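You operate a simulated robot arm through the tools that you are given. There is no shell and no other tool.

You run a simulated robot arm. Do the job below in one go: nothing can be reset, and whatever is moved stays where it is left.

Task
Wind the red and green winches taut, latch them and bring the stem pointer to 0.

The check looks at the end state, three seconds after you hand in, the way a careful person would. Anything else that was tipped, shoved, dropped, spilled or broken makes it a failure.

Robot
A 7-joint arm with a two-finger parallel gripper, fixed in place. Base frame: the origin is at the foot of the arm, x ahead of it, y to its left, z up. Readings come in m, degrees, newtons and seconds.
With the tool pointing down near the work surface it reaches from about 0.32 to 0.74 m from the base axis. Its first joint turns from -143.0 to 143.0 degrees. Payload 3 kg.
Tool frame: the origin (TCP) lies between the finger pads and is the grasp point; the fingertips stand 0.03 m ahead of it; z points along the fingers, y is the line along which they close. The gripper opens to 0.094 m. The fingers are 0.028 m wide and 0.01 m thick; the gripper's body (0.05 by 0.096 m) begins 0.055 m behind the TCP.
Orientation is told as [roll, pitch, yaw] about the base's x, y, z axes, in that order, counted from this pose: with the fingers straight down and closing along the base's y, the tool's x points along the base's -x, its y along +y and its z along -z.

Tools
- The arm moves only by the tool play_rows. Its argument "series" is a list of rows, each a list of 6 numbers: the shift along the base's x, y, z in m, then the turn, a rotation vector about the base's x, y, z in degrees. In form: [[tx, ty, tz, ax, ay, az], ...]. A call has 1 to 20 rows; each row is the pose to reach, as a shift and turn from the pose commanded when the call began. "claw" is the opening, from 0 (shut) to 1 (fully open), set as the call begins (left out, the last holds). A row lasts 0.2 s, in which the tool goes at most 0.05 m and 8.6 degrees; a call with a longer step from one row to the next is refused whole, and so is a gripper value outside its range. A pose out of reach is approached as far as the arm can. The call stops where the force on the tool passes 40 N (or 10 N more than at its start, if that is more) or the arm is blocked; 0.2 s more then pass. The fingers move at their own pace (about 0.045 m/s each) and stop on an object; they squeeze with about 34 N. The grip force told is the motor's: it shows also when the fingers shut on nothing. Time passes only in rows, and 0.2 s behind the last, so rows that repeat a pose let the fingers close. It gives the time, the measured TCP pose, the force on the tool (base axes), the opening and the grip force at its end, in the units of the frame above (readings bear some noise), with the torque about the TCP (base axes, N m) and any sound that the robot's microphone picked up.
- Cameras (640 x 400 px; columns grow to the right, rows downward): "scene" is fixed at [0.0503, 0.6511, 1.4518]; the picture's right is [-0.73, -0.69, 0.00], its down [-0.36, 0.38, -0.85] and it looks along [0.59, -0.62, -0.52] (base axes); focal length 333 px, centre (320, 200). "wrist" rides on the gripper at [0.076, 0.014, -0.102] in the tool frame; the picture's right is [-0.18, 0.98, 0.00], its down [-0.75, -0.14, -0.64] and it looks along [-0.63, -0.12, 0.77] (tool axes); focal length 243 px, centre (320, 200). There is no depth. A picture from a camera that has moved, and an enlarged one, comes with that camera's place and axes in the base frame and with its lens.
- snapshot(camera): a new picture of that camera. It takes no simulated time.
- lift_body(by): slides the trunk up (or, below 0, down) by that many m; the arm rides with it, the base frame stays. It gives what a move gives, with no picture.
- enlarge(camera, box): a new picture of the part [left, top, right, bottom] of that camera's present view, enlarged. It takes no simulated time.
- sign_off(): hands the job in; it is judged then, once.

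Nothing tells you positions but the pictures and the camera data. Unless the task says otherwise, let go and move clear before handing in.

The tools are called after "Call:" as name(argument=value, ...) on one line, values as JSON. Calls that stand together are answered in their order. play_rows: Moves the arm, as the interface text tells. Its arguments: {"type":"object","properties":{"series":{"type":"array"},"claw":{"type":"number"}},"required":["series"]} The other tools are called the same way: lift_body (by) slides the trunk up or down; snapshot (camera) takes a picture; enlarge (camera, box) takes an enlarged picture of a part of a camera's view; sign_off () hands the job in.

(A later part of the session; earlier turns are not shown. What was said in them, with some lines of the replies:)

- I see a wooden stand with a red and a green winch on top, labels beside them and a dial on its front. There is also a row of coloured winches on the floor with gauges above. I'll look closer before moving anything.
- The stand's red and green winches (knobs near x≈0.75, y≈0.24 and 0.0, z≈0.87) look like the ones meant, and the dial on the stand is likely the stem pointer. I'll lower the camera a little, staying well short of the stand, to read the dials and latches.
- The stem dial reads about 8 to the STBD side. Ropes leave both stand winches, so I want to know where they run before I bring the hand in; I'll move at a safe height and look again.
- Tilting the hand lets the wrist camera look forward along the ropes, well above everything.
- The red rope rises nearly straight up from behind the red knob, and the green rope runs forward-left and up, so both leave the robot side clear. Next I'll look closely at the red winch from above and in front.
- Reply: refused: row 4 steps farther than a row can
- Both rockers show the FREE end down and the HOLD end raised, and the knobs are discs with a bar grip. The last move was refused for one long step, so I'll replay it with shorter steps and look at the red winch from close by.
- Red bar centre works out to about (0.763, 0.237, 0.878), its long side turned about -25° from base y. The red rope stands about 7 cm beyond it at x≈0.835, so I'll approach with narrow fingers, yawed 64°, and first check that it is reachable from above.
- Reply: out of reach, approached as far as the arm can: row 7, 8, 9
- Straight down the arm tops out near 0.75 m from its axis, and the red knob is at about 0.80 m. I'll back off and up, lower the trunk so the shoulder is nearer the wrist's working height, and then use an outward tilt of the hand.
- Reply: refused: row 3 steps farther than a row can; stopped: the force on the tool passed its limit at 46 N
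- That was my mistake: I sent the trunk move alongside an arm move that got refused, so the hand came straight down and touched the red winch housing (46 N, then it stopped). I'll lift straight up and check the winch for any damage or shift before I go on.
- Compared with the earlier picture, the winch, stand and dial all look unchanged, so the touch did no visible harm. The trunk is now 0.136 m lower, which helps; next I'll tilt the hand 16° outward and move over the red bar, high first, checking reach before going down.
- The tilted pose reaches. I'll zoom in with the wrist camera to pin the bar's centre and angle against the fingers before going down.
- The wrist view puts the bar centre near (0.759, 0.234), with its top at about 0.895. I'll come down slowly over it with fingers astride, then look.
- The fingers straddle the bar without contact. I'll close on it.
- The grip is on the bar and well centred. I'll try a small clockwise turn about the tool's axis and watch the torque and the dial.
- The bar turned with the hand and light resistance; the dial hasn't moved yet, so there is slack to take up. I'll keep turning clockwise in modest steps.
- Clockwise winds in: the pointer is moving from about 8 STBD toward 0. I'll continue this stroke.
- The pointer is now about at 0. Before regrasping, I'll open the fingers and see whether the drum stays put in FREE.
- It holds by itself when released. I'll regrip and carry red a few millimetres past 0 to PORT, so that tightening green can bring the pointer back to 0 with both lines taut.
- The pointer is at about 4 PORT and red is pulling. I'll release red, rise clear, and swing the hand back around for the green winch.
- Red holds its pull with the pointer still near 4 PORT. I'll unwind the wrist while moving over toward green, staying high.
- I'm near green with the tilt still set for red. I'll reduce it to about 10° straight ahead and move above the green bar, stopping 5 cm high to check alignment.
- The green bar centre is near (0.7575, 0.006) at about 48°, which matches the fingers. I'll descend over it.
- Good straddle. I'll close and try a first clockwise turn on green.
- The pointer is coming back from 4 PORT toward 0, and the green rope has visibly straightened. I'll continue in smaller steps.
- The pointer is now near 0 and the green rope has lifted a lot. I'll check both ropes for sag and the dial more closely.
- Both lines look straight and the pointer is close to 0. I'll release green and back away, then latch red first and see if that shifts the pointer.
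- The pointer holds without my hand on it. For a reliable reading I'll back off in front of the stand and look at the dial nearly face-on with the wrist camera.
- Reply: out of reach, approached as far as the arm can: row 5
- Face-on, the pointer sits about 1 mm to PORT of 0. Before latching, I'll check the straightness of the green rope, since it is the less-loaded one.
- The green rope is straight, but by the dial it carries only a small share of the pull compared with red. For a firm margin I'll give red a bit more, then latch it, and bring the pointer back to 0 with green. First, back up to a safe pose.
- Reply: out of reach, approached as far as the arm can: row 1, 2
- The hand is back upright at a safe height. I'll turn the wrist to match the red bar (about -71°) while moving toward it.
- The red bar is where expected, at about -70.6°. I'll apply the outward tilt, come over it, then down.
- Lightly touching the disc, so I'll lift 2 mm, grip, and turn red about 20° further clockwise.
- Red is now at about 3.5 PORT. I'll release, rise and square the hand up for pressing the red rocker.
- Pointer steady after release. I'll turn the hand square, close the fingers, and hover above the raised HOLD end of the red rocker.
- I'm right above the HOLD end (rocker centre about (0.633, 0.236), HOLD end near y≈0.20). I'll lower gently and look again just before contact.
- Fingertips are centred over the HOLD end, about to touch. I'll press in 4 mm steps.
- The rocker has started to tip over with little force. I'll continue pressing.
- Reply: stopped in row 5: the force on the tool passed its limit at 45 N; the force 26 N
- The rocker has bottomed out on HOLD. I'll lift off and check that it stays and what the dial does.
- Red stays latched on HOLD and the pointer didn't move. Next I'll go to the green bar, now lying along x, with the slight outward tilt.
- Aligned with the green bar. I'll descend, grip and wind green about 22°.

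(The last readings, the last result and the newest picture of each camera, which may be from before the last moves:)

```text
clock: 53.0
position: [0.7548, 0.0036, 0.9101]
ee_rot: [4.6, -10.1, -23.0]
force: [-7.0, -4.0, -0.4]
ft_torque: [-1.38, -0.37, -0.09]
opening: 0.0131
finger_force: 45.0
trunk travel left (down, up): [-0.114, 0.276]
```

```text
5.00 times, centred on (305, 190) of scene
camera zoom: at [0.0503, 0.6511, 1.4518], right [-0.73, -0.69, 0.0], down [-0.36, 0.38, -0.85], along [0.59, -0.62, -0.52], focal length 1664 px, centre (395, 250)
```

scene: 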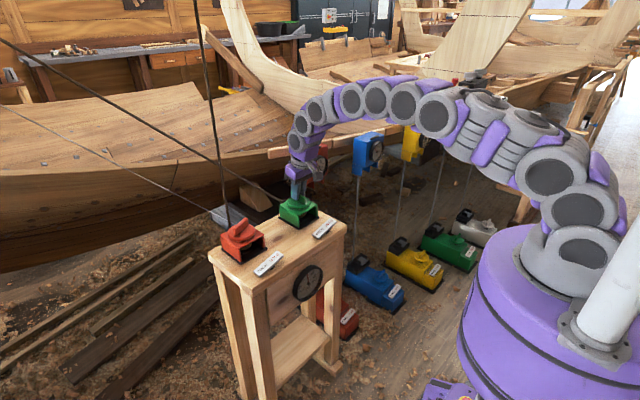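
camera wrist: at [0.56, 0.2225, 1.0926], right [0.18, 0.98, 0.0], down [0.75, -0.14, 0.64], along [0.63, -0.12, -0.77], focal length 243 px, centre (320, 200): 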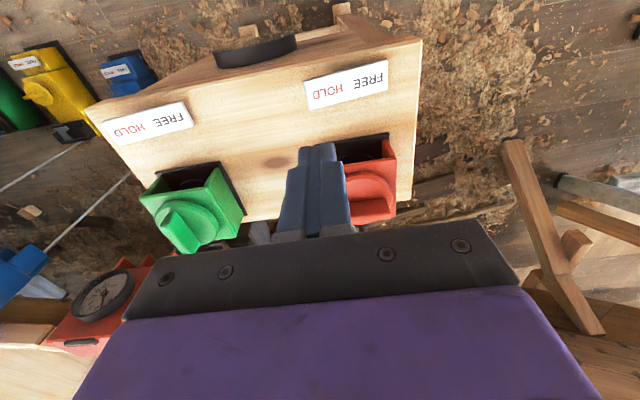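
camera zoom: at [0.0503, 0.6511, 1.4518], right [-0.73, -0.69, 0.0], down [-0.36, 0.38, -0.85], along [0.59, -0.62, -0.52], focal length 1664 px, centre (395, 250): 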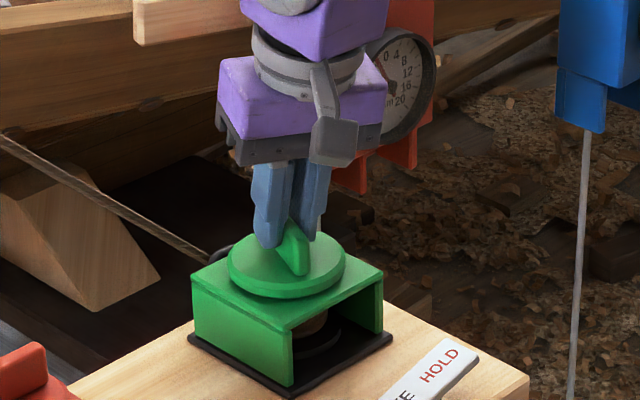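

By comparison with the face-on reading, the pointer is now about 0.6 PORT. A further 4.5° on green should bring it to 0.

Call:
play_rows(series=[[0, 0, 0, 0.43, 0, -2.2], [0, 0, 0, 0.86, 0, -4.5], [0, 0, 0, 0.86, 0, -4.5]])

Call:
enlarge(camera="scene", box=[298, 265, 324, 285])

```text
clock: 53.8
position: [0.7548, 0.004, 0.9106]
ee_rot: [5.3, -9.6, -27.5]
force: [-9.6, -3.8, -4.2]
ft_torque: [-1.34, -0.17, -0.06]
opening: 0.0135
finger_force: 44.9
trunk travel left (down, up): [-0.114, 0.276]
```

```text
16.00 times, centred on (311, 275) of scene
camera zoom: at [0.0503, 0.6511, 1.4518], right [-0.73, -0.69, 0.0], down [-0.36, 0.38, -0.85], along [0.59, -0.62, -0.52], focal length 5325 px, centre (464, -1000)
```

zoom: 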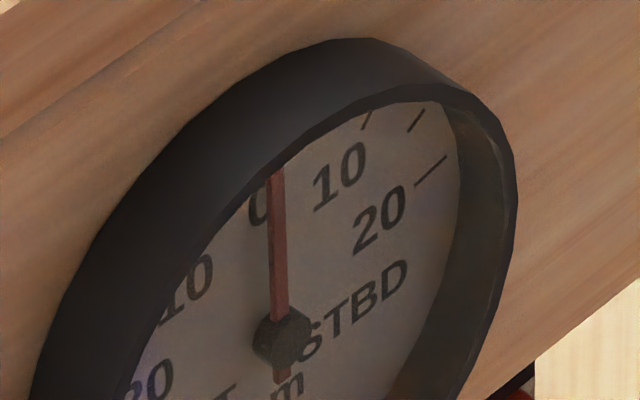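

The pointer looks at 0. I'll release green, rise clear, and check the dial face-on before latching.

Call:
play_rows(series=[[0, 0, 0, 0, 0, 0], [0, 0, 0, 0, 0, 0], [0, 0, 0.02, 0, 0, 0], [-0.005, 0, 0.05, 0, 0, 0], [-0.03, 0, 0.085, 0, 3, 3], [-0.07, 0.01, 0.1, -2, 6, 10], [-0.105, 0.02, 0.105, -4, 9, 17]], claw=0.45)

Call:
enlarge(camera="scene", box=[298, 265, 324, 285])

```text
clock: 55.4
position: [0.6508, 0.0264, 1.0163]
ee_rot: [-1.4, -2.5, -9.7]
force: [-0.8, 0.3, 0.4]
ft_torque: [0.04, 0.0, 0.0]
opening: 0.0424
finger_force: 0.0
trunk travel left (down, up): [-0.114, 0.276]
```

```text
16.00 times, centred on (311, 275) of scene
camera zoom: at [0.0503, 0.6511, 1.4518], right [-0.73, -0.69, 0.0], down [-0.36, 0.38, -0.85], along [0.59, -0.62, -0.52], focal length 5325 px, centre (464, -1000)
```

zoom: 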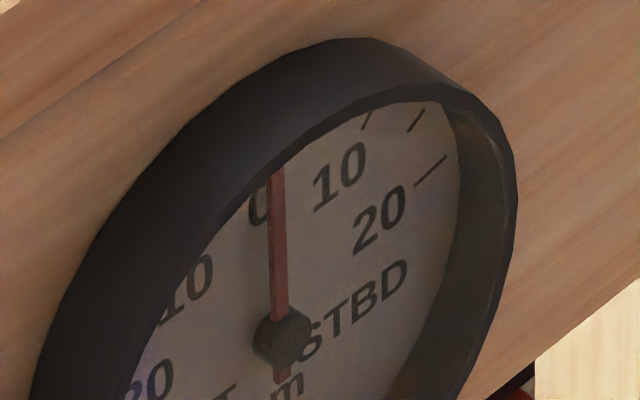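

Stable. I'll square the hand and go back to the face-on viewing pose in front of the stand.

Call:
play_rows(series=[[-0.02, 0.02, 0, 0.7, 1.2, 4.8], [-0.04, 0.04, 0, 1.2, 2.6, 9.7]])

Call:
play_rows(series=[[-0.045, 0.015, 0, 0, -8, 0], [-0.09, 0.03, -0.01, 0, -16, 0], [-0.13, 0.045, -0.03, 0, -24, 0], [-0.14, 0.055, -0.07, 0, -32, 0], [-0.137, 0.057, -0.115, 0, -40, 0], [-0.132, 0.057, -0.16, 0, -40, 0], [-0.13, 0.057, -0.205, 0, -40, 0]])

Call:
enlarge(camera="wrist", box=[270, 50, 400, 170])

```text
clock: 56.0
position: [0.6123, 0.0683, 1.0171]
ee_rot: [-0.6, 0.1, 0.0]
force: [-0.5, 0.9, 1.1]
ft_torque: [0.02, 0.01, 0.01]
opening: 0.0423
finger_force: 0.1
trunk travel left (down, up): [-0.114, 0.276]
```

```text
clock: 57.6
position: [0.4815, 0.1238, 0.8083]
ee_rot: [-0.4, -39.7, 0.0]
force: [-0.1, -0.5, 0.0]
ft_torque: [0.03, -0.01, -0.01]
opening: 0.0424
finger_force: 0.1
out of reach, approached as far as the arm can: row 5, 6
trunk travel left (down, up): [-0.114, 0.276]
```

```text
3.33 times, centred on (335, 110) of wrist
camera zoom: at [0.3568, 0.1393, 0.838], right [0.15, 0.98, 0.11], down [0.17, -0.14, 0.98], along [0.97, -0.12, -0.18], focal length 809 px, centre (270, 500)
```

zoom: 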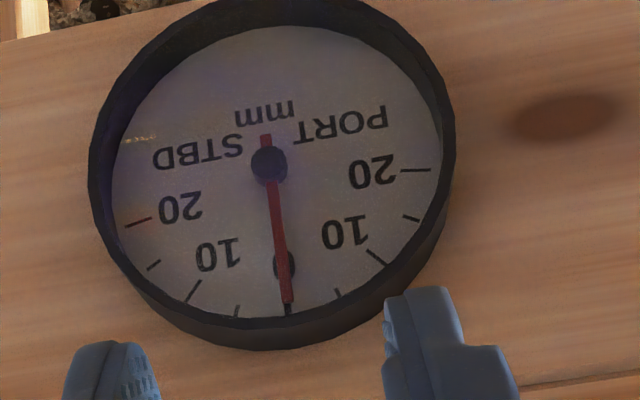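

Face-on, the pointer is right on the 0 tick. Now for the green latch: its rocker should be centred near (0.633, 0.007), so I'll hover over its HOLD end at y≈-0.023.

Call:
play_rows(series=[[-0.002, 0, 0.045, 0, 0, 0], [-0.007, 0, 0.09, 0, 0, 0], [-0.01, -0.01, 0.13, 0, 8, 0], [0.003, -0.03, 0.165, 0, 16, 0], [0.035, -0.06, 0.185, 0, 24, 0], [0.07, -0.09, 0.195, 0, 32, 0], [0.105, -0.12, 0.195, 0, 39.8, 0], [0.14, -0.14, 0.185, 0, 39.8, 0], [0.153, -0.147, 0.17, 0, 39.8, 0]], claw=0.0)

Call:
snapshot(camera="wrist")

Call:
enlarge(camera="scene", box=[280, 180, 380, 260])

```text
clock: 59.6
position: [0.6364, -0.0282, 0.9803]
ee_rot: [-0.4, 0.1, -0.1]
force: [0.7, -0.4, -0.4]
ft_torque: [-0.02, 0.02, -0.02]
opening: 0.0
finger_force: 32.6
out of reach, approached as far as the arm can: row 2
trunk travel left (down, up): [-0.114, 0.276]
```

```text
taken
camera wrist: at [0.5599, -0.0109, 1.0811], right [0.19, 0.98, -0.01], down [0.75, -0.14, 0.64], along [0.63, -0.12, -0.77], focal length 243 px, centre (320, 200)
```

wrist: 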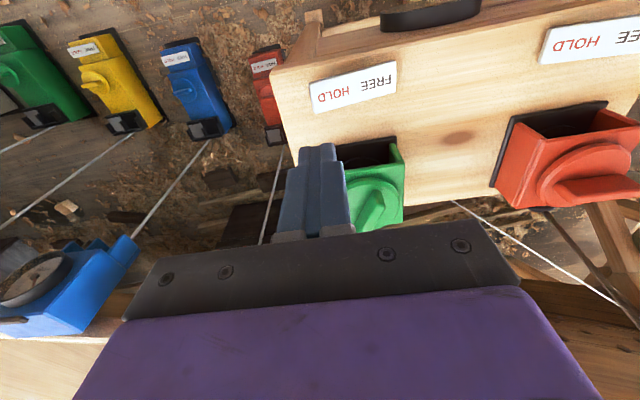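

```text
5.00 times, centred on (330, 220) of scene
camera zoom: at [0.0503, 0.6511, 1.4518], right [-0.73, -0.69, 0.0], down [-0.36, 0.38, -0.85], along [0.59, -0.62, -0.52], focal length 1664 px, centre (270, 100)
```

zoom: 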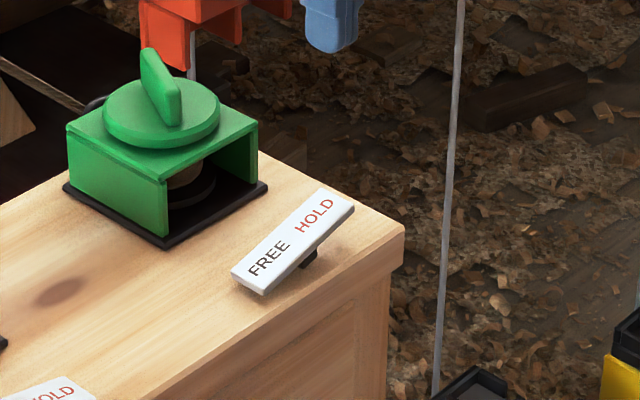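

The HOLD end of the green rocker is at about y=-0.032, so I'll shift slightly inboard and lower to just above it.

Call:
play_rows(series=[[-0.001, 0.006, -0.03, 0, 0, 0], [-0.001, 0.006, -0.06, 0, 0, 0], [-0.001, 0.006, -0.085, 0, 0, 0], [-0.001, 0.006, -0.097, 0, 0, 0], [-0.001, 0.006, -0.103, 0, 0, 0]])

Call:
enlarge(camera="scene", box=[280, 180, 380, 260])

Call:
enlarge(camera="wrist", box=[240, 40, 400, 180])

```text
clock: 60.8
position: [0.6333, -0.0189, 0.8765]
ee_rot: [-0.5, 0.0, -0.1]
force: [-0.2, -1.2, -0.3]
ft_torque: [0.01, 0.0, 0.01]
opening: 0.0
finger_force: 32.9
trunk travel left (down, up): [-0.114, 0.276]
```

```text
5.00 times, centred on (330, 220) of scene
camera zoom: at [0.0503, 0.6511, 1.4518], right [-0.73, -0.69, 0.0], down [-0.36, 0.38, -0.85], along [0.59, -0.62, -0.52], focal length 1664 px, centre (270, 100)
```

zoom: 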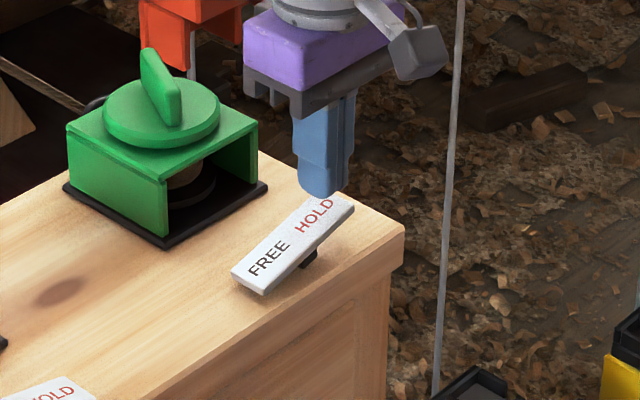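

```text
2.86 times, centred on (320, 110) of wrist
camera zoom: at [0.5574, -0.0027, 0.9781], right [0.19, 0.98, -0.01], down [0.75, -0.14, 0.64], along [0.63, -0.12, -0.77], focal length 693 px, centre (320, 457)
```

zoom: 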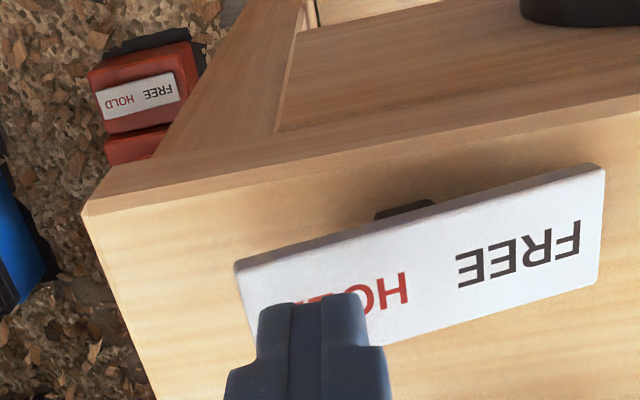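

Same placement as on red, a few millimetres inboard. I'll press with the fingertips down to about the depth where red bottomed out.

Call:
play_rows(series=[[0, -0.003, -0.004, 0, 0, 0], [0, -0.003, -0.008, 0, 0, 0], [0, -0.003, -0.012, 0, 0, 0], [0, -0.003, -0.016, 0, 0, 0], [0, -0.003, -0.02, 0, 0, 0], [0, -0.003, -0.023, 0, 0, 0], [0, -0.003, -0.026, 0, 0, 0], [0, -0.003, -0.028, 0, 0, 0], [0, -0.003, -0.03, 0, 0, 0], [0, -0.003, -0.032, 0, 0, 0]])

Call:
enlarge(camera="scene", box=[280, 180, 380, 260])

```text
clock: 63.0
position: [0.633, -0.0221, 0.8494]
ee_rot: [-0.4, -0.3, 0.0]
force: [-14.6, -0.1, 25.5]
ft_torque: [0.26, 0.61, 0.17]
opening: 0.0002
finger_force: 33.0
trunk travel left (down, up): [-0.114, 0.276]
stopped in row 10: the force on the tool passed its limit at 44 N (the readings are from after the stop); the commanded pose is now the measured one
```

```text
5.00 times, centred on (330, 220) of scene
camera zoom: at [0.0503, 0.6511, 1.4518], right [-0.73, -0.69, 0.0], down [-0.36, 0.38, -0.85], along [0.59, -0.62, -0.52], focal length 1664 px, centre (270, 100)
```

zoom: 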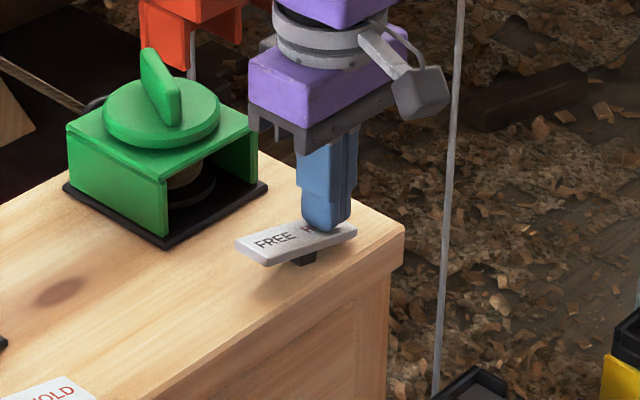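

Green has bottomed on HOLD too. I'll lift off straight up, move clear, and check the rockers, ropes and dial.

Call:
play_rows(series=[[0, 0, 0.01, 0, 0, 0], [0, 0, 0.04, 0, 0, 0], [0, 0, 0.08, 0, 0, 0], [0, 0.02, 0.12, 0, 0, 0], [-0.02, 0.05, 0.15, 0, 0, 0], [-0.02, 0.09, 0.165, 0, 0, 0]])

Call:
play_rows(series=[[-0.045, 0, 0, 0, -8, 0], [-0.09, 0.01, -0.01, 0, -16, 0], [-0.13, 0.03, -0.03, 0, -24, 0], [-0.14, 0.045, -0.07, 0, -32, 0], [-0.137, 0.055, -0.115, 0, -40, 0], [-0.132, 0.055, -0.16, 0, -40, 0], [-0.13, 0.055, -0.2, 0, -40, 0]], claw=0.45)

Call:
snapshot(camera="wrist")

Call:
enlarge(camera="wrist", box=[270, 50, 400, 170])

Call:
enlarge(camera="scene", box=[200, 170, 360, 310])

Call:
snapshot(camera="scene")

```text
clock: 64.4
position: [0.6134, 0.0711, 1.0122]
ee_rot: [-0.5, -0.1, -0.1]
force: [0.0, 0.2, 0.6]
ft_torque: [-0.02, -0.03, -0.02]
opening: 0.0001
finger_force: 32.9
trunk travel left (down, up): [-0.114, 0.276]
```

```text
clock: 66.0
position: [0.4904, 0.1202, 0.8134]
ee_rot: [-0.5, -40.4, 0.0]
force: [-1.3, 0.5, -0.7]
ft_torque: [0.03, -0.04, 0.02]
opening: 0.0421
finger_force: 0.2
out of reach, approached as far as the arm can: row 5
trunk travel left (down, up): [-0.114, 0.276]
```

```text
taken
camera wrist: at [0.3654, 0.1365, 0.8413], right [0.15, 0.98, 0.11], down [0.16, -0.14, 0.98], along [0.98, -0.12, -0.18], focal length 243 px, centre (320, 200)
```

wrist: 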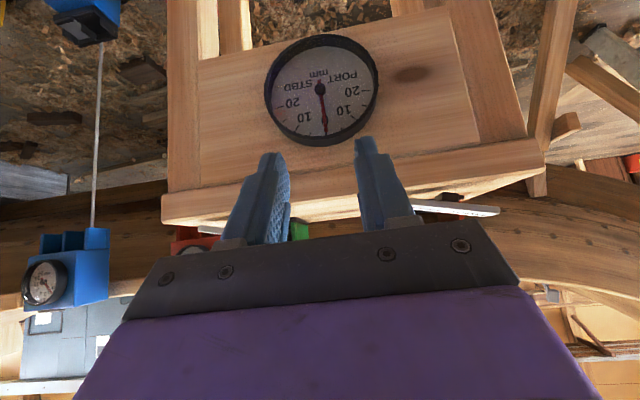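

```text
3.33 times, centred on (335, 110) of wrist
camera zoom: at [0.3654, 0.1365, 0.8413], right [0.15, 0.98, 0.11], down [0.16, -0.14, 0.98], along [0.98, -0.12, -0.18], focal length 809 px, centre (270, 500)
```

zoom: 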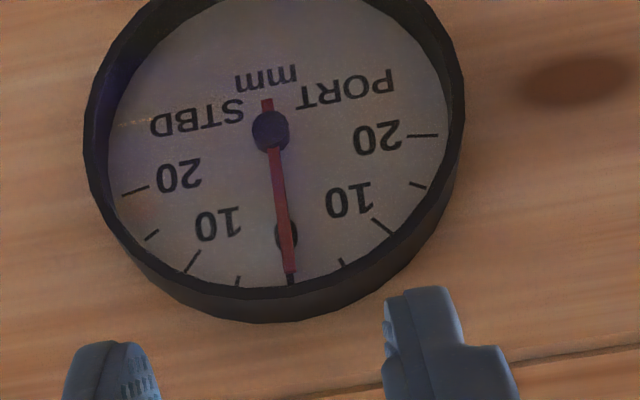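

```text
2.86 times, centred on (280, 240) of scene
camera zoom: at [0.0503, 0.6511, 1.4518], right [-0.73, -0.69, 0.0], down [-0.36, 0.38, -0.85], along [0.59, -0.62, -0.52], focal length 951 px, centre (434, 86)
```

zoom: 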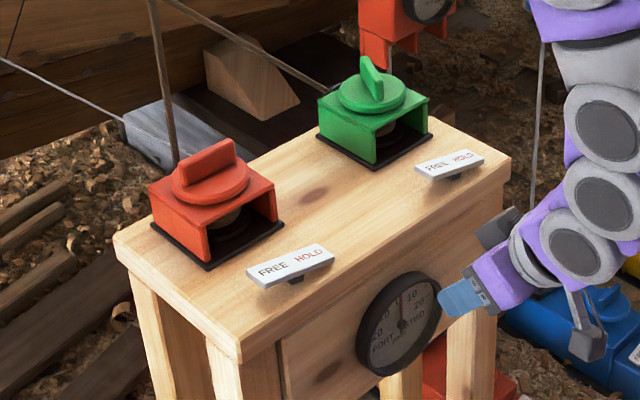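

```text
taken
```

scene: 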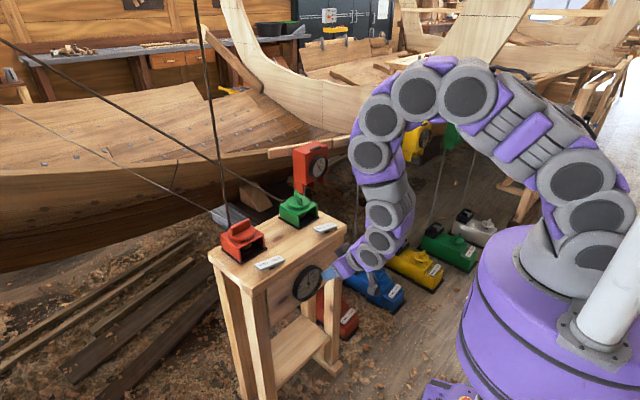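

Both rockers sit on HOLD, both ropes are straight, and the pointer is on the 0 tick. I'll back the hand well clear of the stand and do a last check.

Call:
play_rows(series=[[-0.002, 0, 0.045, 0, 0, 0], [-0.007, 0, 0.09, 0, 0, 0], [-0.012, 0, 0.135, 0, 8, 0], [-0.012, 0, 0.18, 0, 16, 0], [-0.012, 0, 0.22, 0, 24, 0], [-0.012, 0, 0.26, 0, 32, 0], [-0.012, 0, 0.3, 0, 40, 0], [-0.012, 0, 0.3, 0, 40, 0], [-0.012, 0, 0.3, 0, 40, 0], [-0.012, 0, 0.3, 0, 40, 0]])

Call:
enlarge(camera="scene", box=[298, 265, 324, 285])

Call:
snapshot(camera="scene")

```text
clock: 68.2
position: [0.4716, 0.1244, 1.109]
ee_rot: [-0.5, -0.2, -0.1]
force: [-1.0, -0.1, -0.3]
ft_torque: [0.0, -0.05, 0.0]
opening: 0.0423
finger_force: 0.1
out of reach, approached as far as the arm can: row 2
trunk travel left (down, up): [-0.114, 0.276]
```

```text
16.00 times, centred on (311, 275) of scene
camera zoom: at [0.0503, 0.6511, 1.4518], right [-0.73, -0.69, 0.0], down [-0.36, 0.38, -0.85], along [0.59, -0.62, -0.52], focal length 5325 px, centre (464, -1000)
```

zoom: 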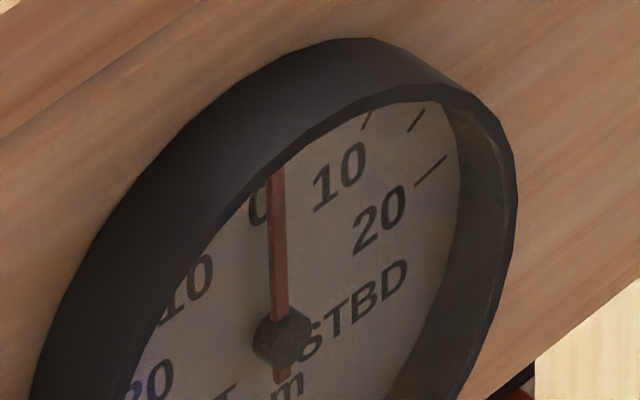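

```text
taken
```

scene: 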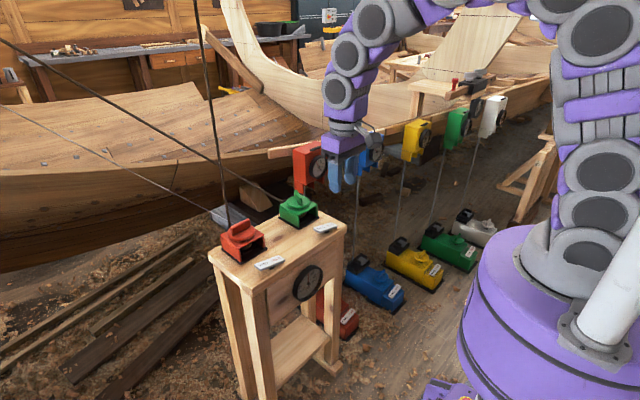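

The hand is clear of the stand. Both winches are taut and on HOLD, the pointer is steady on 0, and nothing else has moved, so I'm handing in.

Call:
sign_off()

```text
The job is handed in.
```

I wound the red and green winches on the stand taut and latched both on HOLD. The stem pointer read 0 face-on after latching. It held there once the arm had backed clear, and I then handed the job in.

- **Which winches:** there are also red and green winches on the floor, but they are out of the arm's reach. I took the stand's pair, beside the PORT/STBD dial, to be the ones meant and left the floor ones alone.
- **Tension:** I had no tension reading. I judged "taut" from the straight green rope and from each winch moving the pointer. The red rope runs almost straight up, so its sag can't be seen. I also gave both an extra turn for margin.
- **A mistake on my part:** early on I sent a trunk move together with an arm move that was refused. The hand came down on the red winch with about 46 N before it stopped. Before-and-after pictures of the winch and dial showed no change, and the winch worked normally afterwards.
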